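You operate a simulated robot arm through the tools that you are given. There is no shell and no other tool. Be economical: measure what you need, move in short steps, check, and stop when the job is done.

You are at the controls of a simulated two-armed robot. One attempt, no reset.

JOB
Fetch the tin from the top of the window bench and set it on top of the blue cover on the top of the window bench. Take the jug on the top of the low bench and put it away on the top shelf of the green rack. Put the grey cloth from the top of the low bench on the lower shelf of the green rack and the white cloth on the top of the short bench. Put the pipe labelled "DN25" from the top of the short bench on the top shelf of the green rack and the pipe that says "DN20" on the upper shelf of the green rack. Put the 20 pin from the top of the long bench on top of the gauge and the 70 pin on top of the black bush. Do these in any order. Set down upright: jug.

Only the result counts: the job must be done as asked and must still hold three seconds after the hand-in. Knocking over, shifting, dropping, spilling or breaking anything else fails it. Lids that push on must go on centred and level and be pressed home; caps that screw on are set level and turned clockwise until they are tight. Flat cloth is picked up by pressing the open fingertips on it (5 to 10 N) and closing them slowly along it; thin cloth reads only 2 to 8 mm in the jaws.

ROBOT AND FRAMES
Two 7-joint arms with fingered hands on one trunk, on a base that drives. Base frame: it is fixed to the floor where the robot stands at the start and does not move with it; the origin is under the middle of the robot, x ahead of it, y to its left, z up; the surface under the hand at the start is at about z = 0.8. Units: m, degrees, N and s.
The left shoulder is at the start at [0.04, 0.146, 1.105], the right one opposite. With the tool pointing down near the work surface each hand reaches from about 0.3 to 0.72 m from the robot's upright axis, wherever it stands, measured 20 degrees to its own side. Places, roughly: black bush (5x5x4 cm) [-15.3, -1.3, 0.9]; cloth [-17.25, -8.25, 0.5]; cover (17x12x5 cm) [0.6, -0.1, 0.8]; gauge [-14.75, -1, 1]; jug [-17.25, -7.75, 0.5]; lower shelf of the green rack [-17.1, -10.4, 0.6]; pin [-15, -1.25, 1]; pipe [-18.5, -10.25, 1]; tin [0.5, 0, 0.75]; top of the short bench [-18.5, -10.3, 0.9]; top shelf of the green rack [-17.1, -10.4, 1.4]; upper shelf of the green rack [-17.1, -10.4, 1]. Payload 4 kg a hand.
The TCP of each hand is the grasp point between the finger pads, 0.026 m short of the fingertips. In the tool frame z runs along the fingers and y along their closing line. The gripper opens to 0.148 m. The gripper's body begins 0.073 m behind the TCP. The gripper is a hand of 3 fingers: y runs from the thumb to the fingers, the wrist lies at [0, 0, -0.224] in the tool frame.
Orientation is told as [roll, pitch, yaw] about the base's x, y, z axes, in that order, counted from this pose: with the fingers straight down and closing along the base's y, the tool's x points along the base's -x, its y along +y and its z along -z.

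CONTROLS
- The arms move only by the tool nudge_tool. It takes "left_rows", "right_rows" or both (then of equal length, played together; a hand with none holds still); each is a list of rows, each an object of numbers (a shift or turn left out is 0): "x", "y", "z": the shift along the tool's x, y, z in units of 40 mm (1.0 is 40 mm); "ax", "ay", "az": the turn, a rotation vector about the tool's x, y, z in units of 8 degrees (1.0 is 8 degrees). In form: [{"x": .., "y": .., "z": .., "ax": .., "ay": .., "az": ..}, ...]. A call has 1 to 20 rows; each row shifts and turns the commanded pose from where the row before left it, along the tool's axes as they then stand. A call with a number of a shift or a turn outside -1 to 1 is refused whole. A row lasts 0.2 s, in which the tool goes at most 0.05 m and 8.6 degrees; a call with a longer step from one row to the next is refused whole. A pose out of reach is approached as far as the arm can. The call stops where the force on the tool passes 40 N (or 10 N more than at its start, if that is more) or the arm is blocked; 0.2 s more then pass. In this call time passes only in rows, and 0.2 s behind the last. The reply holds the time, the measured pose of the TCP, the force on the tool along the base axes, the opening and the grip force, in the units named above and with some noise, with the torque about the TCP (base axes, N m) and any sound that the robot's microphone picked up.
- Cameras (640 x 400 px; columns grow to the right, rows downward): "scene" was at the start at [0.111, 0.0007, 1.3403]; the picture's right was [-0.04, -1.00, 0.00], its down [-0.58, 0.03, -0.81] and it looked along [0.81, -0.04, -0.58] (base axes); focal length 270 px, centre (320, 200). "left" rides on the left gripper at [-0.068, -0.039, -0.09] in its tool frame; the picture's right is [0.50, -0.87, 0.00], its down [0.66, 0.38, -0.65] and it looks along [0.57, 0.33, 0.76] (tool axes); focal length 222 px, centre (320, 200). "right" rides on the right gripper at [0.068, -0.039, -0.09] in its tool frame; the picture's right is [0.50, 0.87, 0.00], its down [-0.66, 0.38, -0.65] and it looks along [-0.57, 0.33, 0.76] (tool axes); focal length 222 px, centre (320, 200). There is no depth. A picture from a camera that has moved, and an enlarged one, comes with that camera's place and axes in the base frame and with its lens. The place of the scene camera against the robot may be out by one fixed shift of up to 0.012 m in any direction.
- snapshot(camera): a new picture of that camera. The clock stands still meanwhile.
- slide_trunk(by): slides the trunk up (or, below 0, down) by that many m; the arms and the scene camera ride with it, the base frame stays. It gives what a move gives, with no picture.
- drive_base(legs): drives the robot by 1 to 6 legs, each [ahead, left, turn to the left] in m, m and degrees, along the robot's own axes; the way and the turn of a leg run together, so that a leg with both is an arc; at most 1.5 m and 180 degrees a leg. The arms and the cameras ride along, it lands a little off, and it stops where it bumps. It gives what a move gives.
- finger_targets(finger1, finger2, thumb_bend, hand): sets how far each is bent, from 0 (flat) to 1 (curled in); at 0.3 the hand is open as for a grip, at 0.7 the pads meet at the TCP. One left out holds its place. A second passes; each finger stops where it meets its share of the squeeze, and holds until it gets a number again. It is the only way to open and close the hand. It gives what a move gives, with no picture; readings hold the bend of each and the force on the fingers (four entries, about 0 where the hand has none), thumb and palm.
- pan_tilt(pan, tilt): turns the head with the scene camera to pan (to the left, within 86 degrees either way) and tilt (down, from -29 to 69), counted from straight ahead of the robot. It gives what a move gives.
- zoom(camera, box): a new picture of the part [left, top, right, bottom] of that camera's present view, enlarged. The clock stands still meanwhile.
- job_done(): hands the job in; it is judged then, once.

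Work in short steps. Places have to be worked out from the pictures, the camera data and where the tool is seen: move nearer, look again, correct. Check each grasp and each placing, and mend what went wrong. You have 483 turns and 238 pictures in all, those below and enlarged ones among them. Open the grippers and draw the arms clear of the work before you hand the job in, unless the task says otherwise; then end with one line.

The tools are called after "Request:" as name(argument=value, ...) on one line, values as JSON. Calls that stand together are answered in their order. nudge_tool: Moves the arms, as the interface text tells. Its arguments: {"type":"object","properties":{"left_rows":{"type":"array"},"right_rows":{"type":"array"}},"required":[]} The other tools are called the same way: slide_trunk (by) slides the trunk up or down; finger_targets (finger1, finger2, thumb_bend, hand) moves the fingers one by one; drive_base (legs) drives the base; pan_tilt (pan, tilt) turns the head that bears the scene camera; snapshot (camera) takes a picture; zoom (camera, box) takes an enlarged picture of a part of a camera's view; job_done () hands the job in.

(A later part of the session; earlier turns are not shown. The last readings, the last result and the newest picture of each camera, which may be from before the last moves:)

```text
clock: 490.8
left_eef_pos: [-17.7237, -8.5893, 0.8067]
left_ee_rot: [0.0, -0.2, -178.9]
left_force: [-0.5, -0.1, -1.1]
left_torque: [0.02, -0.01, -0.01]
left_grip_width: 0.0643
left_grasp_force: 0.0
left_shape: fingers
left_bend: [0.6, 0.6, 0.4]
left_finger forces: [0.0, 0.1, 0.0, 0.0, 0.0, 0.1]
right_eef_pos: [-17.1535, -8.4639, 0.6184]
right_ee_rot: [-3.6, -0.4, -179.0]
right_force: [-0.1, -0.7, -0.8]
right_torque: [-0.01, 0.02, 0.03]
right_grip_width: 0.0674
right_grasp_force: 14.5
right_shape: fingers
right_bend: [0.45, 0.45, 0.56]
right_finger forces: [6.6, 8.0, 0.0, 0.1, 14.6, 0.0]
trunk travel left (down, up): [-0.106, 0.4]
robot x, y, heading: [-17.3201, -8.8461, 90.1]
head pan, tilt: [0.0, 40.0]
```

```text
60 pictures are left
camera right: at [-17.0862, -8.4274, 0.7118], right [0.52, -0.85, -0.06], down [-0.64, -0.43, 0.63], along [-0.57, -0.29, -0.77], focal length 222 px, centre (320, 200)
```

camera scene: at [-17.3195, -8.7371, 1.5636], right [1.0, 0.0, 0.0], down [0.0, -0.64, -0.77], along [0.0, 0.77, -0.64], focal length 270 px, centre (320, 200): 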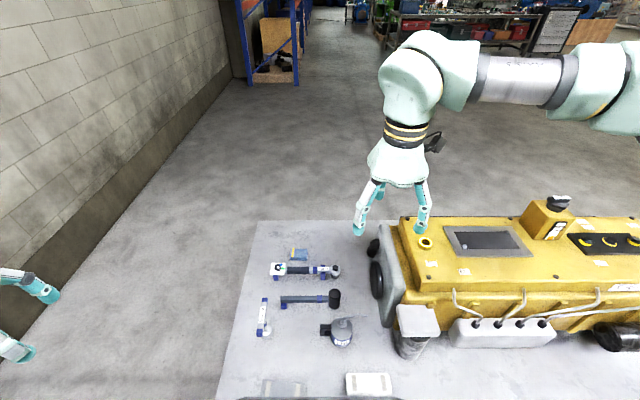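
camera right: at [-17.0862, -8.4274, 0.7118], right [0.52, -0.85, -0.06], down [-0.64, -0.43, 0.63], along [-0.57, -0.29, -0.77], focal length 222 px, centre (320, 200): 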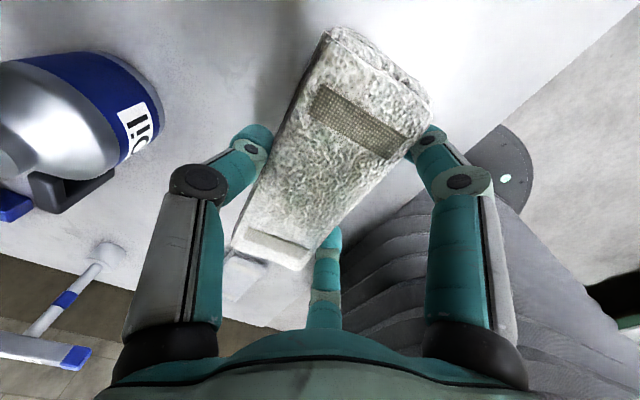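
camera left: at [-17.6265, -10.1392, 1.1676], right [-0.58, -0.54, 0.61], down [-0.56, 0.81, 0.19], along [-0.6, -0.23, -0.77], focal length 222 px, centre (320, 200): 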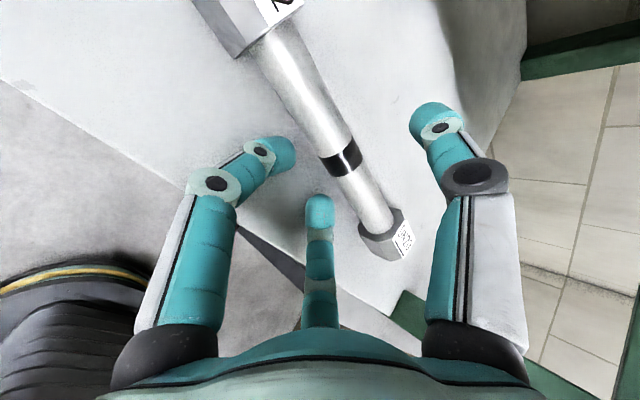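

White cloth is held. Raise it and bring the left hand over the grey cloth.

Request:
finger_targets(hand="left", finger1=0.38, finger2=0.38, thumb_bend=0.38)

Request:
nudge_tool(left_rows=[{"x": 0.9, "y": -0.4}, {"x": 0.9, "y": -0.4}, {"x": 0.9, "y": -0.4}, {"x": 0.9, "y": -0.4}, {"x": 0.9, "y": -0.4}, {"x": 0.9, "y": -0.4}, {"x": 0.9, "y": -0.4}, {"x": 0.7, "y": -0.4}, {"z": 1}, {"z": 1}], right_rows=[{"z": -0.8}, {"z": -0.8}, {"z": -0.8}, {"z": -0.8}, {"z": -0.8}, {"z": -0.8}, {"x": 0.3}, {"x": 0.3}, {}, {}])

Request:
snapshot(camera="left")

```text
clock: 491.8
left_eef_pos: [-17.7243, -8.5875, 0.807]
left_ee_rot: [-0.1, -0.3, -178.8]
left_force: [-0.8, -0.1, 0.3]
left_torque: [0.02, 0.01, 0.01]
left_grip_width: 0.1009
left_grasp_force: 0.1
left_shape: fingers
left_bend: [0.38, 0.38, 0.38]
left_finger forces: [0.0, 0.0, 0.0, 0.0, 0.1, 0.0]
right_eef_pos: [-17.154, -8.4629, 0.6176]
right_ee_rot: [-3.7, -0.5, -178.9]
right_force: [0.7, -0.2, -0.2]
right_torque: [0.0, -0.03, -0.01]
right_grip_width: 0.0673
right_grasp_force: 14.7
right_shape: fingers
right_bend: [0.45, 0.45, 0.56]
right_finger forces: [6.5, 8.1, 0.0, 0.1, 14.5, 0.0]
trunk travel left (down, up): [-0.106, 0.4]
robot x, y, heading: [-17.3201, -8.8473, 89.5]
head pan, tilt: [0.0, 40.0]
```

```text
clock: 494.0
left_eef_pos: [-17.4595, -8.4574, 0.7286]
left_ee_rot: [-0.2, -0.2, -179.0]
left_force: [-0.8, 0.1, 0.3]
left_torque: [-0.06, 0.0, -0.03]
left_grip_width: 0.1013
left_grasp_force: 0.0
left_shape: fingers
left_bend: [0.38, 0.38, 0.38]
left_finger forces: [0.0, 0.0, 0.0, 0.0, 0.0, 0.1]
left hand out of reach, approached as far as the arm can: row 10
right_eef_pos: [-17.1274, -8.4744, 0.8106]
right_ee_rot: [-3.6, -0.4, -178.9]
right_force: [-0.4, 0.6, -1.0]
right_torque: [0.01, -0.01, 0.01]
right_grip_width: 0.0676
right_grasp_force: 14.7
right_shape: fingers
right_bend: [0.45, 0.45, 0.56]
right_finger forces: [6.4, 8.1, 0.1, 0.0, 14.4, 0.0]
trunk travel left (down, up): [-0.106, 0.4]
robot x, y, heading: [-17.3235, -8.8495, 90.1]
head pan, tilt: [0.0, 40.0]
```

```text
59 pictures are left
camera left: at [-17.5287, -8.4194, 0.8197], right [0.48, 0.88, 0.0], down [0.66, -0.37, 0.65], along [0.57, -0.31, -0.76], focal length 222 px, centre (320, 200)
```

left: 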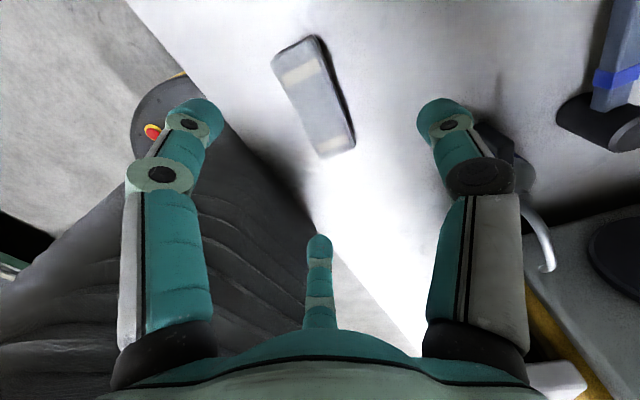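

The left arm is near a limit here. Lower the trunk a further 10 cm and back the base 8 cm to give it room, then try.

Request:
slide_trunk(by=-0.1)

Request:
drive_base(legs=[[-0.08, 0, 0]])

Request:
nudge_tool(left_rows=[{"y": -0.8, "az": 0.5}, {"y": -0.5, "x": 0.2, "az": 0.46}, {"z": 0.7}, {"z": 0.3}])

Request:
snapshot(camera="left")

```text
clock: 495.3
left_eef_pos: [-17.4604, -8.458, 0.6303]
left_ee_rot: [0.0, -0.3, -178.9]
left_force: [0.2, -0.7, -1.0]
left_torque: [0.04, -0.02, 0.03]
left_grip_width: 0.1013
left_grasp_force: 0.0
left_shape: fingers
left_bend: [0.38, 0.38, 0.38]
left_finger forces: [0.1, 0.1, 0.0, 0.0, 0.1, 0.0]
right_eef_pos: [-17.1257, -8.4752, 0.7105]
right_ee_rot: [-3.7, -0.5, -178.9]
right_force: [-0.2, -0.1, -0.4]
right_torque: [0.02, 0.0, -0.02]
right_grip_width: 0.0672
right_grasp_force: 14.8
right_shape: fingers
right_bend: [0.45, 0.45, 0.56]
right_finger forces: [6.4, 8.1, 0.0, 0.0, 14.4, 0.0]
trunk travel left (down, up): [-0.006, 0.5]
robot x, y, heading: [-17.3253, -8.8448, 90.0]
head pan, tilt: [0.0, 40.0]
```

```text
clock: 496.4
left_eef_pos: [-17.4594, -8.5386, 0.6302]
left_ee_rot: [-0.2, -0.2, -178.9]
left_force: [0.1, -1.0, 0.6]
left_torque: [0.01, -0.01, 0.01]
left_grip_width: 0.1015
left_grasp_force: 0.1
left_shape: fingers
left_bend: [0.38, 0.38, 0.38]
left_finger forces: [0.0, 0.0, 0.0, 0.1, 0.0, 0.1]
right_eef_pos: [-17.1278, -8.5552, 0.7109]
right_ee_rot: [-3.7, -0.5, -178.9]
right_force: [0.3, -0.6, 0.1]
right_torque: [0.02, -0.02, -0.02]
right_grip_width: 0.0675
right_grasp_force: 14.6
right_shape: fingers
right_bend: [0.45, 0.45, 0.56]
right_finger forces: [6.5, 8.0, 0.1, 0.0, 14.4, 0.1]
trunk travel left (down, up): [-0.006, 0.5]
robot x, y, heading: [-17.32, -8.9275, 89.8]
head pan, tilt: [0.0, 40.0]
```

```text
clock: 497.4
left_eef_pos: [-17.4816, -8.4982, 0.6039]
left_ee_rot: [-0.2, -0.1, 173.5]
left_force: [1.0, -0.5, 0.4]
left_torque: [-0.01, -0.03, 0.0]
left_grip_width: 0.1013
left_grasp_force: 0.1
left_shape: fingers
left_bend: [0.38, 0.38, 0.38]
left_finger forces: [0.0, 0.0, 0.0, 0.0, 0.0, 0.1]
left hand out of reach, approached as far as the arm can: row 1, 2, 3, 4
right_eef_pos: [-17.1278, -8.5541, 0.7109]
right_ee_rot: [-3.6, -0.5, -178.9]
right_force: [0.6, -0.1, -1.4]
right_torque: [0.03, 0.0, 0.03]
right_grip_width: 0.0672
right_grasp_force: 14.3
right_shape: fingers
right_bend: [0.45, 0.45, 0.56]
right_finger forces: [6.4, 8.1, 0.0, 0.0, 14.4, 0.0]
trunk travel left (down, up): [-0.006, 0.5]
robot x, y, heading: [-17.3244, -8.9282, 89.7]
head pan, tilt: [0.0, 40.0]
```

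```text
58 pictures are left
camera left: at [-17.5455, -8.4503, 0.6951], right [0.6, 0.8, 0.0], down [0.61, -0.45, 0.65], along [0.52, -0.39, -0.76], focal length 222 px, centre (320, 200)
```

left: 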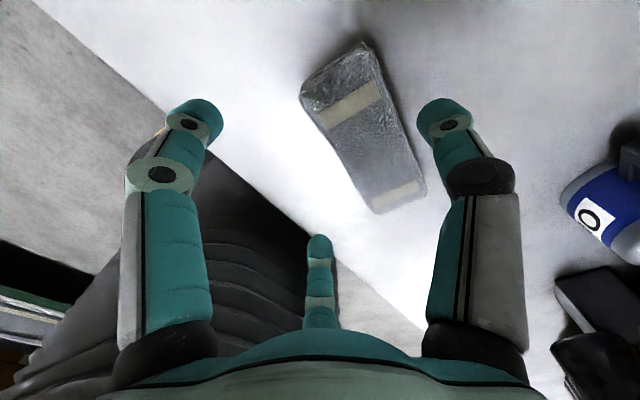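

Still limited; the wrist needs the target nearer the robot's midline. Shift the base left 0.23 m and re-approach.

Request:
drive_base(legs=[[0, 0.23, 0]])

Request:
nudge_tool(left_rows=[{"x": 0.9, "z": -0.5}, {"x": 0.9, "z": -0.5}, {"x": 0.9}, {"x": 0.9}, {"x": 0.9}, {"x": 0.9}, {"x": 0.9}])

Request:
snapshot(camera="left")

```text
clock: 499.1
left_eef_pos: [-17.7146, -8.4973, 0.604]
left_ee_rot: [-0.1, 0.1, 173.6]
left_force: [0.2, -0.2, -0.1]
left_torque: [-0.01, -0.03, 0.02]
left_grip_width: 0.1015
left_grasp_force: 0.1
left_shape: fingers
left_bend: [0.38, 0.38, 0.38]
left_finger forces: [0.1, 0.0, 0.0, 0.1, 0.0, 0.0]
right_eef_pos: [-17.359, -8.5539, 0.7108]
right_ee_rot: [-3.5, -0.3, -178.8]
right_force: [0.2, 0.6, -0.3]
right_torque: [0.01, -0.04, -0.01]
right_grip_width: 0.0675
right_grasp_force: 14.2
right_shape: fingers
right_bend: [0.45, 0.45, 0.56]
right_finger forces: [6.4, 7.9, 0.1, 0.1, 14.4, 0.0]
trunk travel left (down, up): [-0.006, 0.5]
robot x, y, heading: [-17.554, -8.9291, 90.0]
head pan, tilt: [0.0, 40.0]
```

```text
clock: 500.7
left_eef_pos: [-17.6737, -8.5519, 0.6819]
left_ee_rot: [-0.1, 0.0, 173.6]
left_force: [-0.1, -0.5, -0.2]
left_torque: [-0.04, -0.01, -0.03]
left_grip_width: 0.1013
left_grasp_force: 0.1
left_shape: fingers
left_bend: [0.38, 0.38, 0.38]
left_finger forces: [0.1, 0.0, 0.1, 0.2, 0.1, 0.0]
left hand out of reach, approached as far as the arm can: row 1, 2, 3, 4, 5, 6, 7
right_eef_pos: [-17.3584, -8.5534, 0.7108]
right_ee_rot: [-3.7, -0.5, -178.9]
right_force: [-0.5, 0.4, -1.1]
right_torque: [-0.01, 0.01, -0.01]
right_grip_width: 0.0672
right_grasp_force: 14.8
right_shape: fingers
right_bend: [0.45, 0.45, 0.56]
right_finger forces: [6.5, 8.0, 0.0, 0.0, 14.4, 0.0]
trunk travel left (down, up): [-0.006, 0.5]
robot x, y, heading: [-17.5542, -8.9274, 90.1]
head pan, tilt: [0.0, 40.0]
```

```text
57 pictures are left
camera left: at [-17.7378, -8.5049, 0.773], right [0.59, 0.8, 0.0], down [0.61, -0.45, 0.65], along [0.53, -0.39, -0.76], focal length 222 px, centre (320, 200)
```

left: 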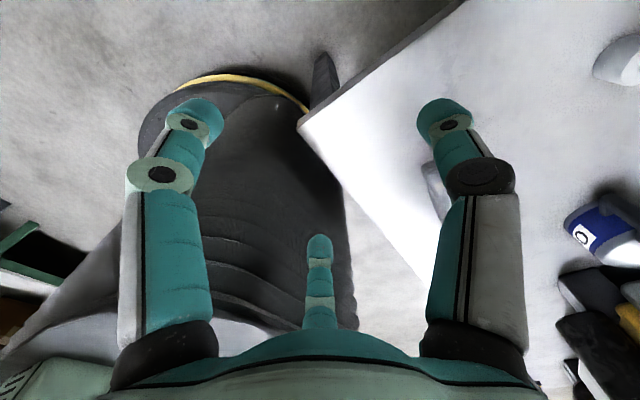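

The arm is in a bad configuration from rotating while tucked. Rotate back to natural yaw, move to a central pose, then rotate again.

Request:
nudge_tool(left_rows=[{"az": 0.95}, {"az": 0.95}, {"az": 0.95}, {"az": 0.95}, {"az": 0.95}, {"az": 0.95}, {"az": 0.95}, {"az": 0.95}, {"az": 0.95}, {"az": 0.95}, {"az": 0.95}, {"z": -0.8}, {"x": -0.9}, {"x": -0.9}, {"x": -0.6, "y": -0.5}])

Request:
nudge_tool(left_rows=[{"az": -0.95}, {"az": -0.95}, {"az": -0.95}, {"az": -0.95}, {"az": -0.95}, {"az": -0.95}, {"az": -0.95}, {"az": -0.95}, {"az": -0.95}, {"az": -0.95}, {"az": -0.95}])

```text
clock: 503.9
left_eef_pos: [-17.6859, -8.4865, 0.7198]
left_ee_rot: [0.0, -0.2, 89.9]
left_force: [0.3, -0.1, -0.3]
left_torque: [-0.01, 0.0, 0.02]
left_grip_width: 0.1014
left_grasp_force: 0.0
left_shape: fingers
left_bend: [0.38, 0.38, 0.38]
left_finger forces: [0.0, 0.0, 0.1, 0.0, 0.0, 0.0]
left hand out of reach, approached as far as the arm can: row 13, 14, 15
right_eef_pos: [-17.3594, -8.5536, 0.7098]
right_ee_rot: [-3.7, -0.5, -178.9]
right_force: [0.4, -0.8, 0.2]
right_torque: [0.01, -0.02, 0.02]
right_grip_width: 0.0672
right_grasp_force: 14.3
right_shape: fingers
right_bend: [0.45, 0.45, 0.56]
right_finger forces: [6.3, 8.0, 0.0, 0.0, 14.5, 0.1]
trunk travel left (down, up): [-0.006, 0.5]
robot x, y, heading: [-17.5542, -8.9247, 89.6]
head pan, tilt: [0.0, 40.0]
```

```text
clock: 506.3
left_eef_pos: [-17.6873, -8.4858, 0.7195]
left_ee_rot: [-0.1, 0.0, 173.7]
left_force: [0.1, 0.2, 0.4]
left_torque: [0.03, 0.0, 0.02]
left_grip_width: 0.1013
left_grasp_force: 0.1
left_shape: fingers
left_bend: [0.38, 0.38, 0.38]
left_finger forces: [0.0, 0.0, 0.1, 0.1, 0.0, 0.0]
right_eef_pos: [-17.3592, -8.5533, 0.7096]
right_ee_rot: [-3.6, -0.5, -178.8]
right_force: [-0.3, -0.7, -1.1]
right_torque: [0.01, 0.04, -0.01]
right_grip_width: 0.0672
right_grasp_force: 14.1
right_shape: fingers
right_bend: [0.45, 0.45, 0.56]
right_finger forces: [6.3, 8.0, 0.1, 0.0, 14.4, 0.1]
trunk travel left (down, up): [-0.006, 0.5]
robot x, y, heading: [-17.5545, -8.9228, 89.8]
head pan, tilt: [0.0, 40.0]
```

Let me look at the arm configuration.

Request:
pan_tilt(pan=15, tilt=45)

Request:
snapshot(camera="scene")

```text
clock: 507.1
left_eef_pos: [-17.6869, -8.4857, 0.7206]
left_ee_rot: [-0.1, -0.1, 173.6]
left_force: [0.5, -0.5, 0.4]
left_torque: [-0.06, -0.04, 0.0]
left_grip_width: 0.1014
left_grasp_force: 0.1
left_shape: fingers
left_bend: [0.38, 0.38, 0.38]
left_finger forces: [0.0, 0.0, 0.1, 0.0, 0.1, 0.0]
right_eef_pos: [-17.3581, -8.5531, 0.7099]
right_ee_rot: [-3.6, -0.6, -178.7]
right_force: [0.0, -0.2, -0.8]
right_torque: [-0.05, 0.01, 0.01]
right_grip_width: 0.0674
right_grasp_force: 14.0
right_shape: fingers
right_bend: [0.45, 0.45, 0.56]
right_finger forces: [6.4, 8.0, 0.0, 0.1, 14.3, 0.0]
trunk travel left (down, up): [-0.006, 0.5]
robot x, y, heading: [-17.5536, -8.9268, 89.9]
head pan, tilt: [15.0, 45.0]
```

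```text
56 pictures are left
camera scene: at [-17.5717, -8.8228, 1.0577], right [0.97, 0.26, 0.0], down [0.18, -0.68, -0.71], along [-0.18, 0.68, -0.71], focal length 270 px, centre (320, 200)
```

scene: 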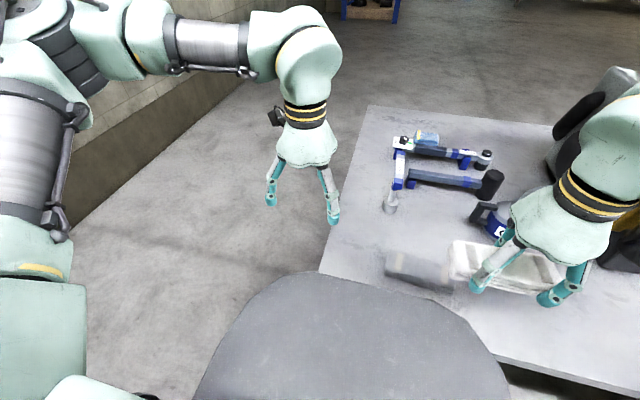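

Test small moves: toward +x and down.

Request:
nudge_tool(left_rows=[{"x": 0.9}, {"x": 0.9}, {"x": 0.9}, {"x": 0.9}])

Request:
nudge_tool(left_rows=[{"z": 0.9}])

```text
clock: 508.1
left_eef_pos: [-17.6863, -8.4855, 0.7189]
left_ee_rot: [-0.1, -0.1, 173.6]
left_force: [-0.7, 0.7, 0.1]
left_torque: [0.03, -0.03, -0.02]
left_grip_width: 0.1013
left_grasp_force: 0.1
left_shape: fingers
left_bend: [0.38, 0.38, 0.38]
left_finger forces: [0.0, 0.0, 0.0, 0.0, 0.0, 0.1]
left hand out of reach, approached as far as the arm can: row 1, 2, 3, 4
right_eef_pos: [-17.3591, -8.5527, 0.7096]
right_ee_rot: [-3.7, -0.5, -178.7]
right_force: [0.5, -0.1, -1.1]
right_torque: [-0.01, 0.02, -0.03]
right_grip_width: 0.0676
right_grasp_force: 14.2
right_shape: fingers
right_bend: [0.45, 0.45, 0.56]
right_finger forces: [6.5, 8.0, 0.0, 0.0, 14.4, 0.1]
trunk travel left (down, up): [-0.006, 0.5]
robot x, y, heading: [-17.55, -8.9279, 89.9]
head pan, tilt: [15.0, 45.0]
```

```text
clock: 508.5
left_eef_pos: [-17.6903, -8.4863, 0.685]
left_ee_rot: [-0.2, 0.0, 173.6]
left_force: [-0.2, -0.2, 0.0]
left_torque: [0.01, -0.03, 0.02]
left_grip_width: 0.1015
left_grasp_force: 0.1
left_shape: fingers
left_bend: [0.38, 0.38, 0.38]
left_finger forces: [0.1, 0.0, 0.0, 0.0, 0.0, 0.0]
left hand out of reach, approached as far as the arm can: row 1
right_eef_pos: [-17.3592, -8.5539, 0.7091]
right_ee_rot: [-3.7, -0.5, -178.8]
right_force: [-0.2, 0.0, -0.2]
right_torque: [-0.01, 0.03, -0.05]
right_grip_width: 0.0673
right_grasp_force: 14.4
right_shape: fingers
right_bend: [0.45, 0.45, 0.56]
right_finger forces: [6.3, 8.0, 0.0, 0.0, 14.4, 0.1]
trunk travel left (down, up): [-0.006, 0.5]
robot x, y, heading: [-17.5555, -8.9266, 89.7]
head pan, tilt: [15.0, 45.0]
```

It can descend but not move inward, so I'll position with the base instead: shift right 0.237 m so the left hand is over the grey cloth.

Request:
drive_base(legs=[[0, -0.237, 0]])

Request:
snapshot(camera="left")

```text
clock: 510.2
left_eef_pos: [-17.4558, -8.487, 0.6838]
left_ee_rot: [-0.2, 0.0, 173.4]
left_force: [1.4, -0.2, 0.1]
left_torque: [0.04, -0.01, -0.02]
left_grip_width: 0.1013
left_grasp_force: 0.0
left_shape: fingers
left_bend: [0.38, 0.38, 0.38]
left_finger forces: [0.0, 0.0, 0.1, 0.0, 0.1, 0.0]
right_eef_pos: [-17.1252, -8.5544, 0.7094]
right_ee_rot: [-3.7, -0.5, -178.9]
right_force: [-0.5, -0.6, 0.0]
right_torque: [-0.01, 0.04, -0.01]
right_grip_width: 0.0674
right_grasp_force: 14.3
right_shape: fingers
right_bend: [0.45, 0.45, 0.56]
right_finger forces: [6.3, 8.1, 0.1, 0.0, 14.3, 0.0]
trunk travel left (down, up): [-0.006, 0.5]
robot x, y, heading: [-17.3173, -8.9243, 89.8]
head pan, tilt: [15.0, 45.0]
```

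```text
55 pictures are left
camera left: at [-17.5191, -8.4395, 0.7759], right [0.6, 0.8, 0.0], down [0.61, -0.45, 0.65], along [0.52, -0.39, -0.76], focal length 222 px, centre (320, 200)
```

left: 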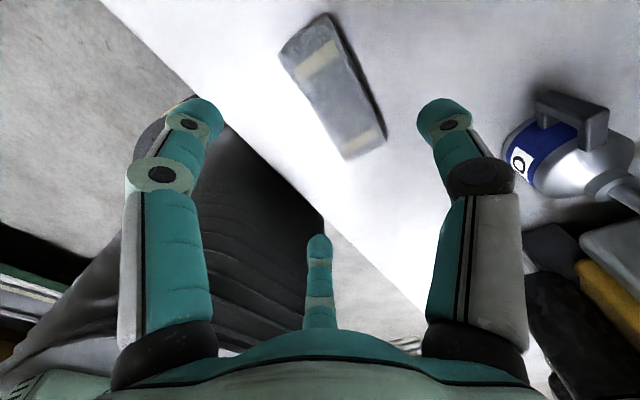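

Well placed over the grey cloth. Descend.

Request:
nudge_tool(left_rows=[{"z": 0.9}, {"z": 0.9}, {"z": 0.9}, {"z": 0.5}])

Request:
snapshot(camera="left")

```text
clock: 511.2
left_eef_pos: [-17.4937, -8.5015, 0.5757]
left_ee_rot: [-0.2, 0.2, 173.4]
left_force: [0.1, -0.5, -0.4]
left_torque: [0.0, 0.01, 0.01]
left_grip_width: 0.1013
left_grasp_force: 0.1
left_shape: fingers
left_bend: [0.38, 0.38, 0.38]
left_finger forces: [0.1, 0.0, 0.0, 0.1, 0.1, 0.0]
left hand out of reach, approached as far as the arm can: row 1, 2, 3, 4
right_eef_pos: [-17.1254, -8.5542, 0.711]
right_ee_rot: [-3.6, -0.6, -178.8]
right_force: [0.2, -0.6, -0.5]
right_torque: [0.03, 0.0, 0.01]
right_grip_width: 0.0672
right_grasp_force: 14.7
right_shape: fingers
right_bend: [0.45, 0.45, 0.56]
right_finger forces: [6.4, 8.0, 0.0, 0.0, 14.3, 0.0]
trunk travel left (down, up): [-0.006, 0.5]
robot x, y, heading: [-17.3223, -8.9256, 89.8]
head pan, tilt: [15.0, 45.0]
```

```text
54 pictures are left
camera left: at [-17.558, -8.4541, 0.6664], right [0.6, 0.8, 0.0], down [0.61, -0.45, 0.65], along [0.53, -0.39, -0.76], focal length 222 px, centre (320, 200)
```

left: 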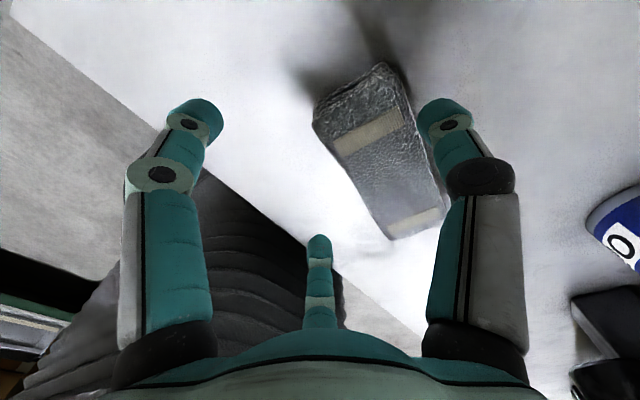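

It drifts outward near its limit, so compensate with the base: ahead 2 cm, right 5 cm, then lower the rest.

Request:
drive_base(legs=[[0.022, -0.055, 0]])

Request:
nudge_tool(left_rows=[{"z": 0.4}, {"z": 0.3}])

Request:
snapshot(camera="left")

```text
clock: 512.2
left_eef_pos: [-17.4371, -8.479, 0.5763]
left_ee_rot: [-0.3, 0.0, 173.2]
left_force: [0.6, 0.2, -0.2]
left_torque: [0.02, 0.02, -0.01]
left_grip_width: 0.1013
left_grasp_force: 0.1
left_shape: fingers
left_bend: [0.38, 0.38, 0.38]
left_finger forces: [0.0, 0.1, 0.0, 0.0, 0.0, 0.1]
right_eef_pos: [-17.0696, -8.5328, 0.7095]
right_ee_rot: [-3.6, -0.5, -178.9]
right_force: [-0.5, 1.0, -0.5]
right_torque: [-0.03, 0.04, 0.01]
right_grip_width: 0.0674
right_grasp_force: 14.4
right_shape: fingers
right_bend: [0.45, 0.45, 0.56]
right_finger forces: [6.4, 8.1, 0.0, 0.1, 14.4, 0.1]
trunk travel left (down, up): [-0.006, 0.5]
robot x, y, heading: [-17.2665, -8.905, 89.8]
head pan, tilt: [15.0, 45.0]
```

```text
clock: 512.8
left_eef_pos: [-17.4484, -8.4844, 0.5551]
left_ee_rot: [-0.3, 0.1, 173.3]
left_force: [-0.3, 0.6, -0.7]
left_torque: [0.03, 0.01, 0.01]
left_grip_width: 0.1015
left_grasp_force: 0.1
left_shape: fingers
left_bend: [0.38, 0.38, 0.38]
left_finger forces: [0.1, 0.0, 0.0, 0.0, 0.0, 0.0]
left hand out of reach, approached as far as the arm can: row 1, 2
right_eef_pos: [-17.0678, -8.5333, 0.7107]
right_ee_rot: [-3.6, -0.6, -179.0]
right_force: [-0.2, 0.1, -0.6]
right_torque: [-0.01, -0.02, 0.01]
right_grip_width: 0.0677
right_grasp_force: 14.2
right_shape: fingers
right_bend: [0.45, 0.45, 0.56]
right_finger forces: [6.4, 8.1, 0.1, 0.1, 14.4, 0.0]
trunk travel left (down, up): [-0.006, 0.5]
robot x, y, heading: [-17.2655, -8.9068, 89.8]
head pan, tilt: [15.0, 45.0]
```

```text
53 pictures are left
camera left: at [-17.5134, -8.4369, 0.6473], right [0.6, 0.8, 0.01], down [0.6, -0.46, 0.65], along [0.53, -0.39, -0.76], focal length 222 px, centre (320, 200)
```

left: 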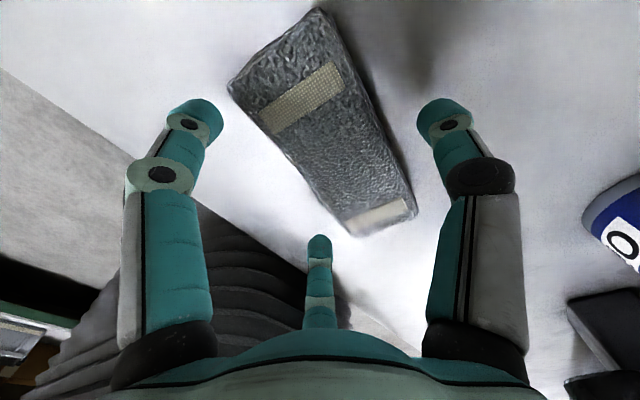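

Good. Lower the last 15 mm and close.

Request:
nudge_tool(left_rows=[{"z": 0.25}, {"z": 0.2}])

Request:
finger_targets(hand="left", finger1=0.48, finger2=0.48, thumb_bend=0.52)

Request:
finger_targets(hand="left", finger1=0.62, finger2=0.62, thumb_bend=0.64)

Request:
snapshot(camera="left")

```text
clock: 513.4
left_eef_pos: [-17.4572, -8.4872, 0.5453]
left_ee_rot: [-0.2, 0.1, 173.3]
left_force: [-0.6, -0.1, -0.4]
left_torque: [-0.01, 0.0, -0.01]
left_grip_width: 0.1015
left_grasp_force: 0.1
left_shape: fingers
left_bend: [0.38, 0.38, 0.38]
left_finger forces: [0.1, 0.0, 0.0, 0.0, 0.1, 0.0]
left hand out of reach, approached as far as the arm can: row 1, 2
right_eef_pos: [-17.0691, -8.5332, 0.7103]
right_ee_rot: [-3.6, -0.6, -178.9]
right_force: [0.3, 0.3, -0.7]
right_torque: [0.02, -0.03, 0.03]
right_grip_width: 0.0672
right_grasp_force: 14.0
right_shape: fingers
right_bend: [0.45, 0.45, 0.56]
right_finger forces: [6.4, 8.2, 0.0, 0.0, 14.4, 0.1]
trunk travel left (down, up): [-0.006, 0.5]
robot x, y, heading: [-17.2634, -8.9038, 89.8]
head pan, tilt: [15.0, 45.0]
```

```text
clock: 514.4
left_eef_pos: [-17.4572, -8.4878, 0.5457]
left_ee_rot: [-0.3, 0.2, 173.2]
left_force: [0.5, -0.2, 0.1]
left_torque: [0.04, 0.01, -0.06]
left_grip_width: 0.0706
left_grasp_force: 3.8
left_shape: fingers
left_bend: [0.46, 0.47, 0.5]
left_finger forces: [1.9, 1.1, 0.0, 0.1, 3.3, 0.1]
right_eef_pos: [-17.069, -8.5327, 0.7103]
right_ee_rot: [-3.6, -0.5, -179.1]
right_force: [-0.2, -0.3, -1.4]
right_torque: [-0.03, 0.01, -0.01]
right_grip_width: 0.0675
right_grasp_force: 14.3
right_shape: fingers
right_bend: [0.45, 0.45, 0.56]
right_finger forces: [6.4, 8.1, 0.0, 0.0, 14.4, 0.1]
trunk travel left (down, up): [-0.006, 0.5]
robot x, y, heading: [-17.2642, -8.9046, 89.7]
head pan, tilt: [15.0, 45.0]
```

```text
clock: 515.4
left_eef_pos: [-17.4557, -8.4879, 0.5459]
left_ee_rot: [-0.2, 0.2, 173.3]
left_force: [0.3, 0.8, 1.1]
left_torque: [0.08, -0.05, 0.0]
left_grip_width: 0.0641
left_grasp_force: 16.6
left_shape: fingers
left_bend: [0.5, 0.51, 0.54]
left_finger forces: [7.6, 7.7, 0.0, 0.0, 16.4, 0.0]
right_eef_pos: [-17.0692, -8.5329, 0.7106]
right_ee_rot: [-3.7, -0.4, -179.0]
right_force: [0.3, 1.0, -0.5]
right_torque: [0.01, -0.02, 0.01]
right_grip_width: 0.0674
right_grasp_force: 14.3
right_shape: fingers
right_bend: [0.45, 0.45, 0.56]
right_finger forces: [6.5, 8.1, 0.0, 0.0, 14.4, 0.0]
trunk travel left (down, up): [-0.006, 0.5]
robot x, y, heading: [-17.2635, -8.9071, 89.5]
head pan, tilt: [15.0, 45.0]
```

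```text
52 pictures are left
camera left: at [-17.5209, -8.4402, 0.6365], right [0.6, 0.8, 0.01], down [0.6, -0.46, 0.65], along [0.53, -0.39, -0.76], focal length 222 px, centre (320, 200)
```

left: 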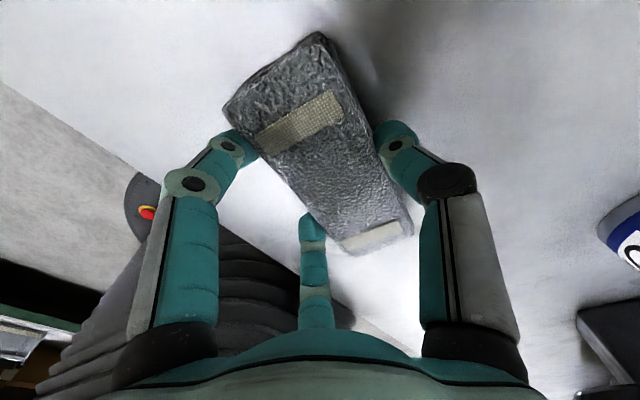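

Grey cloth gripped. Lift with the trunk and check.

Request:
slide_trunk(by=0.05)

Request:
slide_trunk(by=0.25)

Request:
snapshot(camera="scene")

```text
clock: 516.3
left_eef_pos: [-17.4579, -8.4872, 0.5949]
left_ee_rot: [-0.3, 0.3, 173.3]
left_force: [0.0, -0.4, -0.9]
left_torque: [-0.03, 0.01, 0.01]
left_grip_width: 0.0636
left_grasp_force: 15.9
left_shape: fingers
left_bend: [0.5, 0.51, 0.54]
left_finger forces: [8.0, 7.9, 0.0, 0.1, 15.9, 0.0]
right_eef_pos: [-17.069, -8.5333, 0.7593]
right_ee_rot: [-3.6, -0.5, -179.0]
right_force: [0.0, -0.5, -0.3]
right_torque: [-0.01, 0.02, 0.01]
right_grip_width: 0.0678
right_grasp_force: 14.6
right_shape: fingers
right_bend: [0.45, 0.45, 0.56]
right_finger forces: [6.4, 8.1, 0.0, 0.0, 14.5, 0.0]
trunk travel left (down, up): [-0.056, 0.45]
robot x, y, heading: [-17.2586, -8.9029, 89.6]
head pan, tilt: [15.0, 45.0]
```

```text
clock: 518.9
left_eef_pos: [-17.4558, -8.4867, 0.8435]
left_ee_rot: [-0.3, 0.1, 173.2]
left_force: [0.8, -0.9, -0.7]
left_torque: [-0.03, -0.02, 0.0]
left_grip_width: 0.0634
left_grasp_force: 15.9
left_shape: fingers
left_bend: [0.51, 0.51, 0.54]
left_finger forces: [7.8, 7.9, 0.0, 0.0, 15.8, 0.0]
right_eef_pos: [-17.0693, -8.5327, 1.0091]
right_ee_rot: [-3.5, -0.6, -179.0]
right_force: [-0.8, 0.3, 0.5]
right_torque: [-0.01, 0.0, 0.0]
right_grip_width: 0.0675
right_grasp_force: 14.5
right_shape: fingers
right_bend: [0.45, 0.45, 0.56]
right_finger forces: [6.3, 8.1, 0.0, 0.0, 14.3, 0.0]
trunk travel left (down, up): [-0.306, 0.2]
robot x, y, heading: [-17.2681, -8.9081, 89.7]
head pan, tilt: [15.0, 45.0]
```

```text
51 pictures are left
camera scene: at [-17.2831, -8.8015, 1.3566], right [0.97, 0.25, 0.0], down [0.18, -0.68, -0.71], along [-0.18, 0.68, -0.71], focal length 270 px, centre (320, 200)
```

scene: 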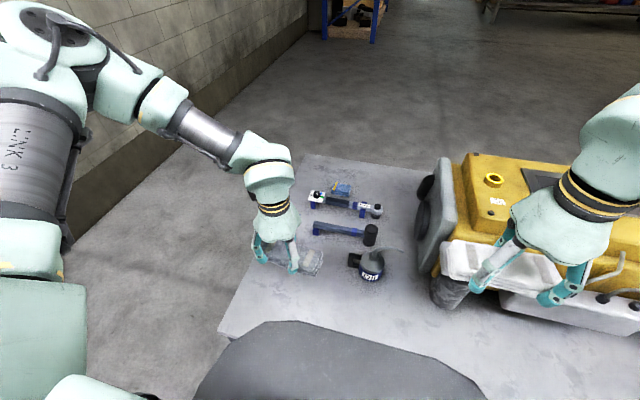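

Both cloths are held. Back off, turn round, raise the trunk, and go to the short bench to set down the white cloth.

Request:
drive_base(legs=[[-0.5, 0, 0], [0, 0, 90], [0, 0, 90], [0, -1.13, 0]])

Request:
slide_trunk(by=0.15)

Request:
pan_tilt(pan=0, tilt=40)

Request:
snapshot(camera="scene")

```text
clock: 534.7
left_eef_pos: [-18.2159, -9.7769, 0.843]
left_ee_rot: [-0.3, 0.2, -8.9]
left_force: [-0.5, 1.4, -1.2]
left_torque: [0.01, -0.03, 0.01]
left_grip_width: 0.0608
left_grasp_force: 15.5
left_shape: fingers
left_bend: [0.52, 0.53, 0.54]
left_finger forces: [7.6, 7.8, 0.0, 0.0, 15.5, 0.0]
right_eef_pos: [-18.6012, -9.7153, 1.0096]
right_ee_rot: [-3.6, -0.4, -1.1]
right_force: [0.1, -0.2, -0.7]
right_torque: [-0.01, -0.02, -0.02]
right_grip_width: 0.067
right_grasp_force: 14.3
right_shape: fingers
right_bend: [0.45, 0.45, 0.56]
right_finger forces: [6.1, 7.7, 0.0, 0.1, 13.9, 0.0]
trunk travel left (down, up): [-0.306, 0.2]
robot x, y, heading: [-18.3927, -9.3525, -92.7]
head pan, tilt: [15.0, 45.0]
```

```text
clock: 536.5
left_eef_pos: [-18.2167, -9.776, 0.9953]
left_ee_rot: [-0.3, 0.3, -8.9]
left_force: [0.2, 0.1, -0.1]
left_torque: [0.01, -0.02, -0.01]
left_grip_width: 0.0607
left_grasp_force: 15.5
left_shape: fingers
left_bend: [0.52, 0.53, 0.54]
left_finger forces: [7.6, 7.8, 0.1, 0.0, 15.5, 0.0]
right_eef_pos: [-18.6011, -9.715, 1.1601]
right_ee_rot: [-3.6, -0.6, -1.2]
right_force: [-0.4, 0.9, -0.6]
right_torque: [-0.01, 0.0, -0.02]
right_grip_width: 0.0667
right_grasp_force: 13.8
right_shape: fingers
right_bend: [0.45, 0.45, 0.56]
right_finger forces: [6.1, 7.8, 0.0, 0.0, 13.9, 0.0]
trunk travel left (down, up): [-0.456, 0.05]
robot x, y, heading: [-18.3928, -9.3527, -92.2]
head pan, tilt: [15.0, 45.0]
```

```text
clock: 537.2
left_eef_pos: [-18.2167, -9.7765, 0.9962]
left_ee_rot: [-0.4, 0.2, -8.9]
left_force: [-0.3, -0.1, -0.5]
left_torque: [0.01, 0.01, 0.01]
left_grip_width: 0.0605
left_grasp_force: 15.0
left_shape: fingers
left_bend: [0.52, 0.53, 0.54]
left_finger forces: [7.6, 7.9, 0.1, 0.1, 15.3, 0.1]
right_eef_pos: [-18.6026, -9.7155, 1.1604]
right_ee_rot: [-3.6, -0.5, -1.2]
right_force: [0.0, -0.3, -1.2]
right_torque: [0.01, -0.03, -0.03]
right_grip_width: 0.067
right_grasp_force: 13.3
right_shape: fingers
right_bend: [0.45, 0.45, 0.56]
right_finger forces: [6.1, 7.9, 0.0, 0.1, 13.8, 0.0]
trunk travel left (down, up): [-0.456, 0.05]
robot x, y, heading: [-18.3912, -9.3537, -92.6]
head pan, tilt: [0.0, 40.0]
```

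```text
50 pictures are left
camera scene: at [-18.3931, -9.4524, 1.5148], right [-1.0, 0.04, 0.0], down [0.03, 0.64, -0.77], along [-0.03, -0.76, -0.64], focal length 270 px, centre (320, 200)
```

scene: 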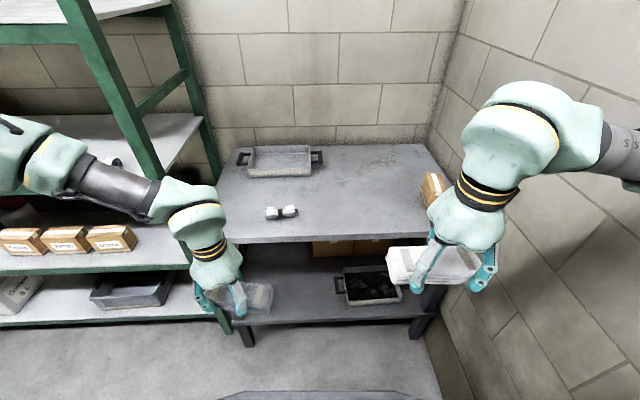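

Before closing in, pull the left hand back so its elbow won't meet the rack.

Request:
nudge_tool(left_rows=[{"y": 0.8, "z": -0.5}, {"y": 0.8, "z": -0.5}, {"y": 0.8, "z": -0.5}, {"y": 0.8, "z": -0.5}])

Request:
drive_base(legs=[[0.25, 0.04, 2.6]])

Request:
pan_tilt(pan=15, tilt=35)

Request:
snapshot(camera="scene")

```text
clock: 538.2
left_eef_pos: [-18.1996, -9.6698, 1.0749]
left_ee_rot: [-0.2, 0.2, -8.9]
left_force: [-0.1, -0.4, -0.5]
left_torque: [0.0, -0.08, 0.02]
left_grip_width: 0.0599
left_grasp_force: 15.1
left_shape: fingers
left_bend: [0.53, 0.53, 0.54]
left_finger forces: [7.6, 7.8, 0.1, 0.1, 15.3, 0.1]
left hand out of reach, approached as far as the arm can: row 4
right_eef_pos: [-18.6022, -9.7148, 1.1611]
right_ee_rot: [-3.6, -0.5, -1.2]
right_force: [0.1, -0.7, -0.2]
right_torque: [-0.01, 0.01, 0.02]
right_grip_width: 0.067
right_grasp_force: 13.9
right_shape: fingers
right_bend: [0.45, 0.45, 0.56]
right_finger forces: [6.2, 7.7, 0.1, 0.0, 14.1, 0.0]
trunk travel left (down, up): [-0.456, 0.05]
robot x, y, heading: [-18.3902, -9.3477, -92.7]
head pan, tilt: [0.0, 40.0]
```

```text
clock: 540.1
left_eef_pos: [-18.1497, -9.9101, 1.0754]
left_ee_rot: [-0.3, 0.2, -6.0]
left_force: [0.5, -0.3, -0.6]
left_torque: [-0.01, -0.03, -0.01]
left_grip_width: 0.06
left_grasp_force: 15.5
left_shape: fingers
left_bend: [0.53, 0.53, 0.54]
left_finger forces: [7.6, 7.7, 0.0, 0.1, 15.3, 0.0]
right_eef_pos: [-18.5492, -9.9747, 1.162]
right_ee_rot: [-3.8, -0.5, 1.6]
right_force: [-0.9, 0.4, -1.5]
right_torque: [0.01, 0.0, 0.03]
right_grip_width: 0.0668
right_grasp_force: 14.0
right_shape: fingers
right_bend: [0.45, 0.45, 0.56]
right_finger forces: [6.3, 7.8, 0.0, 0.1, 13.9, 0.0]
trunk travel left (down, up): [-0.456, 0.05]
robot x, y, heading: [-18.3539, -9.6024, -89.9]
head pan, tilt: [0.0, 40.0]
```

```text
clock: 540.8
left_eef_pos: [-18.1487, -9.9132, 1.0747]
left_ee_rot: [-0.2, 0.1, -6.0]
left_force: [0.5, -0.3, -0.9]
left_torque: [0.03, 0.0, 0.01]
left_grip_width: 0.06
left_grasp_force: 15.6
left_shape: fingers
left_bend: [0.53, 0.53, 0.54]
left_finger forces: [7.7, 7.8, 0.1, 0.0, 15.5, 0.0]
right_eef_pos: [-18.5501, -9.9783, 1.1596]
right_ee_rot: [-3.6, -0.4, 1.7]
right_force: [0.4, 0.0, -1.6]
right_torque: [0.02, -0.02, 0.01]
right_grip_width: 0.0669
right_grasp_force: 14.1
right_shape: fingers
right_bend: [0.45, 0.45, 0.56]
right_finger forces: [6.2, 7.8, 0.0, 0.0, 14.1, 0.0]
trunk travel left (down, up): [-0.456, 0.05]
robot x, y, heading: [-18.3581, -9.6026, -89.6]
head pan, tilt: [15.0, 35.0]
```

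```text
49 pictures are left
camera scene: at [-18.3302, -9.7046, 1.5222], right [-0.96, -0.26, 0.0], down [-0.15, 0.55, -0.82], along [0.22, -0.79, -0.57], focal length 270 px, centre (320, 200)
```

scene: 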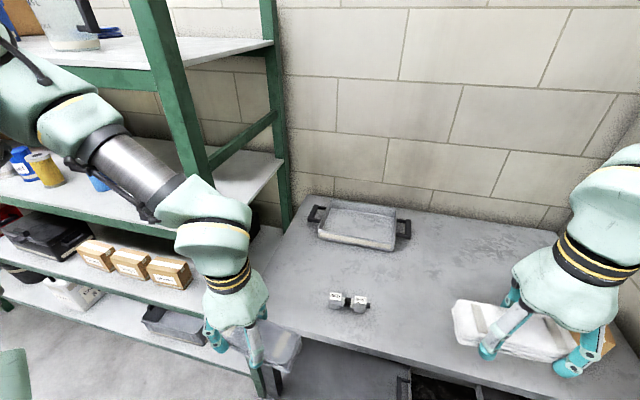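

From here the right arm can reach. Extend it over the bench and lower.

Request:
nudge_tool(right_rows=[{"y": -0.95}, {"y": -0.95}, {"y": -0.95}, {"y": -0.95}, {"y": -0.95, "z": 0.4}, {"y": -0.95, "z": 0.6}, {"y": -0.4, "z": 0.9}, {"z": 1}, {"z": 1}, {"z": 1}])

Request:
pan_tilt(pan=-8, tilt=40)

Request:
snapshot(camera="scene")

```text
clock: 543.0
left_eef_pos: [-18.1487, -9.9132, 1.074]
left_ee_rot: [-0.1, 0.2, -6.1]
left_force: [-0.1, 0.1, 0.3]
left_torque: [0.03, 0.03, -0.03]
left_grip_width: 0.0596
left_grasp_force: 15.5
left_shape: fingers
left_bend: [0.53, 0.53, 0.54]
left_finger forces: [7.5, 7.8, 0.0, 0.1, 15.3, 0.0]
right_eef_pos: [-18.5419, -10.2347, 0.9796]
right_ee_rot: [-3.6, -0.5, 1.7]
right_force: [-0.3, 0.0, -0.3]
right_torque: [0.02, 0.01, -0.01]
right_grip_width: 0.0668
right_grasp_force: 15.0
right_shape: fingers
right_bend: [0.46, 0.46, 0.56]
right_finger forces: [6.3, 8.0, 0.0, 0.1, 14.3, 0.1]
trunk travel left (down, up): [-0.456, 0.05]
robot x, y, heading: [-18.3552, -9.606, -89.8]
head pan, tilt: [15.0, 35.0]
```

```text
clock: 543.9
left_eef_pos: [-18.1492, -9.9107, 1.0746]
left_ee_rot: [-0.2, 0.1, -6.1]
left_force: [-0.4, 0.1, -0.1]
left_torque: [0.01, 0.0, 0.04]
left_grip_width: 0.0596
left_grasp_force: 15.5
left_shape: fingers
left_bend: [0.53, 0.53, 0.54]
left_finger forces: [7.4, 7.7, 0.0, 0.0, 15.3, 0.0]
right_eef_pos: [-18.5418, -10.2339, 0.9812]
right_ee_rot: [-3.6, -0.5, 1.6]
right_force: [0.6, 0.4, -0.8]
right_torque: [0.03, 0.01, -0.03]
right_grip_width: 0.0669
right_grasp_force: 14.3
right_shape: fingers
right_bend: [0.46, 0.46, 0.56]
right_finger forces: [6.3, 8.0, 0.1, 0.1, 14.2, 0.0]
trunk travel left (down, up): [-0.456, 0.05]
robot x, y, heading: [-18.3575, -9.6029, -89.7]
head pan, tilt: [-8.0, 40.0]
```

```text
48 pictures are left
camera scene: at [-18.3649, -9.7027, 1.5148], right [-0.99, 0.13, 0.0], down [0.09, 0.64, -0.77], along [-0.1, -0.76, -0.64], focal length 270 px, centre (320, 200)
```

scene: 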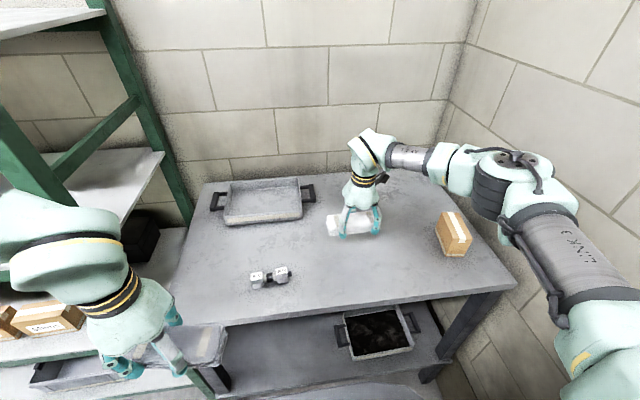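

Clear spot. Lower to contact.

Request:
nudge_tool(right_rows=[{"z": 0.8}, {"z": 0.4}, {"z": 0.15}, {"z": 0.12}, {"z": 0.1}])

```text
clock: 545.1
left_eef_pos: [-18.1495, -9.9124, 1.0744]
left_ee_rot: [-0.2, 0.2, -6.1]
left_force: [-0.4, -0.3, -0.4]
left_torque: [-0.01, -0.01, -0.01]
left_grip_width: 0.0595
left_grasp_force: 15.6
left_shape: fingers
left_bend: [0.53, 0.53, 0.54]
left_finger forces: [7.6, 7.8, 0.1, 0.1, 15.4, 0.0]
right_eef_pos: [-18.5376, -10.2379, 0.9177]
right_ee_rot: [-3.6, -0.5, 1.6]
right_force: [0.6, -0.4, -1.3]
right_torque: [-0.01, 0.02, -0.01]
right_grip_width: 0.0669
right_grasp_force: 13.8
right_shape: fingers
right_bend: [0.46, 0.46, 0.56]
right_finger forces: [6.3, 8.0, 0.1, 0.0, 14.4, 0.0]
trunk travel left (down, up): [-0.456, 0.05]
robot x, y, heading: [-18.3546, -9.6053, -89.3]
head pan, tilt: [-8.0, 40.0]
```

Request:
nudge_tool(right_rows=[{"z": 0.1}, {"z": 0.1}, {"z": 0.1}])

Request:
zoom(camera="scene", box=[280, 140, 440, 260])

```text
clock: 545.9
left_eef_pos: [-18.1496, -9.912, 1.0759]
left_ee_rot: [-0.2, 0.2, -6.1]
left_force: [0.4, -0.7, -0.5]
left_torque: [0.03, -0.04, 0.01]
left_grip_width: 0.0593
left_grasp_force: 15.3
left_shape: fingers
left_bend: [0.53, 0.54, 0.54]
left_finger forces: [7.6, 7.8, 0.0, 0.0, 15.3, 0.1]
right_eef_pos: [-18.5396, -10.2375, 0.9055]
right_ee_rot: [-3.7, -0.5, 1.6]
right_force: [0.3, 0.5, -1.1]
right_torque: [0.01, 0.02, -0.01]
right_grip_width: 0.0668
right_grasp_force: 14.4
right_shape: fingers
right_bend: [0.46, 0.46, 0.56]
right_finger forces: [6.3, 8.0, 0.0, 0.0, 14.3, 0.0]
trunk travel left (down, up): [-0.456, 0.05]
robot x, y, heading: [-18.3558, -9.6018, -89.6]
head pan, tilt: [-8.0, 40.0]
```

```text
3.33 times, centred on (360, 200) of scene
camera zoom: at [-18.365, -9.703, 1.5148], right [-0.99, 0.13, 0.0], down [0.09, 0.64, -0.77], along [-0.1, -0.76, -0.64], focal length 901 px, centre (187, 200)
```

zoom: 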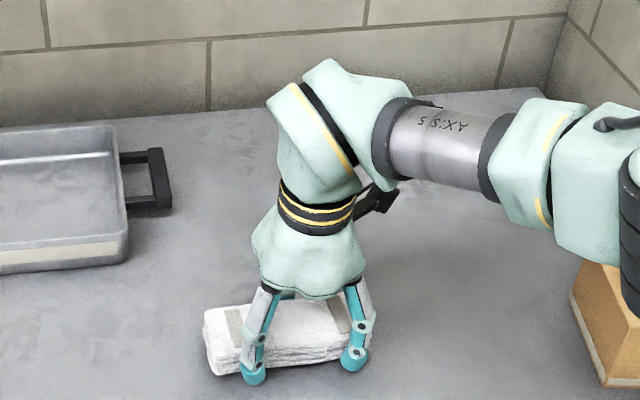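

Almost touching. One more small step, then release slowly and rise.

Request:
nudge_tool(right_rows=[{"z": 0.08}])

Request:
finger_targets(hand="right", finger1=0.38, finger2=0.38, thumb_bend=0.42)

Request:
nudge_tool(right_rows=[{"z": -0.5}, {"z": -1}, {"z": -1}, {"z": -1}, {"z": -1}, {"z": -1}])

Request:
zoom(camera="scene", box=[280, 140, 440, 260])

```text
clock: 546.3
left_eef_pos: [-18.1488, -9.9121, 1.0748]
left_ee_rot: [-0.1, 0.3, -6.0]
left_force: [0.4, -0.4, -0.5]
left_torque: [0.01, -0.02, 0.01]
left_grip_width: 0.0595
left_grasp_force: 15.4
left_shape: fingers
left_bend: [0.53, 0.54, 0.54]
left_finger forces: [7.7, 7.8, 0.0, 0.0, 15.4, 0.1]
right_eef_pos: [-18.54, -10.2376, 0.9021]
right_ee_rot: [-3.6, -0.5, 1.7]
right_force: [0.5, 0.1, -0.9]
right_torque: [-0.02, -0.01, 0.0]
right_grip_width: 0.067
right_grasp_force: 14.8
right_shape: fingers
right_bend: [0.46, 0.46, 0.56]
right_finger forces: [6.3, 8.1, 0.0, 0.0, 14.3, 0.0]
trunk travel left (down, up): [-0.456, 0.05]
robot x, y, heading: [-18.3539, -9.6017, -89.6]
head pan, tilt: [-8.0, 40.0]
```

```text
clock: 547.3
left_eef_pos: [-18.1478, -9.9126, 1.0749]
left_ee_rot: [-0.3, 0.2, -6.2]
left_force: [-1.1, -0.4, -0.2]
left_torque: [0.04, 0.01, 0.03]
left_grip_width: 0.0591
left_grasp_force: 15.2
left_shape: fingers
left_bend: [0.53, 0.54, 0.54]
left_finger forces: [7.6, 7.8, 0.0, 0.0, 15.3, 0.0]
right_eef_pos: [-18.5391, -10.2372, 0.903]
right_ee_rot: [-3.6, -0.5, 1.6]
right_force: [-0.4, 0.0, 0.1]
right_torque: [0.01, -0.01, -0.01]
right_grip_width: 0.0945
right_grasp_force: 0.1
right_shape: fingers
right_bend: [0.38, 0.38, 0.42]
right_finger forces: [0.1, 0.0, 0.0, 0.1, 0.1, 0.0]
trunk travel left (down, up): [-0.456, 0.05]
robot x, y, heading: [-18.3577, -9.6007, -89.5]
head pan, tilt: [-8.0, 40.0]
```

```text
clock: 548.7
left_eef_pos: [-18.1494, -9.9115, 1.0742]
left_ee_rot: [-0.1, 0.2, -6.0]
left_force: [-0.2, 1.1, -0.2]
left_torque: [0.02, 0.01, 0.0]
left_grip_width: 0.0592
left_grasp_force: 15.9
left_shape: fingers
left_bend: [0.53, 0.54, 0.54]
left_finger forces: [7.4, 7.7, 0.0, 0.0, 15.2, 0.0]
right_eef_pos: [-18.5405, -10.2221, 1.1223]
right_ee_rot: [-3.7, -0.6, 1.6]
right_force: [-0.4, 0.2, 0.7]
right_torque: [-0.02, -0.04, -0.03]
right_grip_width: 0.0948
right_grasp_force: 0.1
right_shape: fingers
right_bend: [0.38, 0.38, 0.42]
right_finger forces: [0.0, 0.0, 0.1, 0.1, 0.0, 0.0]
trunk travel left (down, up): [-0.456, 0.05]
robot x, y, heading: [-18.3577, -9.6027, -89.5]
head pan, tilt: [-8.0, 40.0]
```

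```text
3.33 times, centred on (360, 200) of scene
camera zoom: at [-18.3644, -9.702, 1.5149], right [-0.99, 0.13, 0.0], down [0.09, 0.64, -0.77], along [-0.1, -0.76, -0.64], focal length 901 px, centre (187, 200)
```

zoom: 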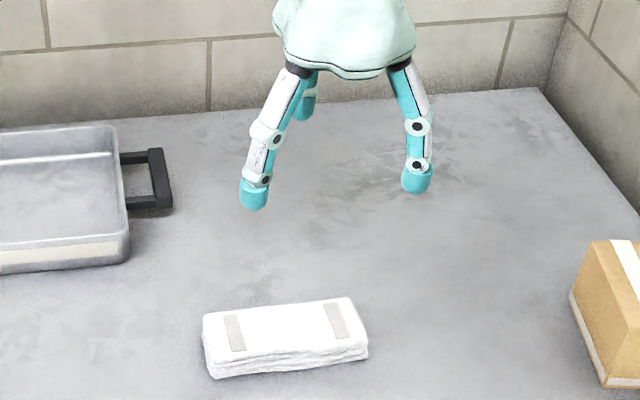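

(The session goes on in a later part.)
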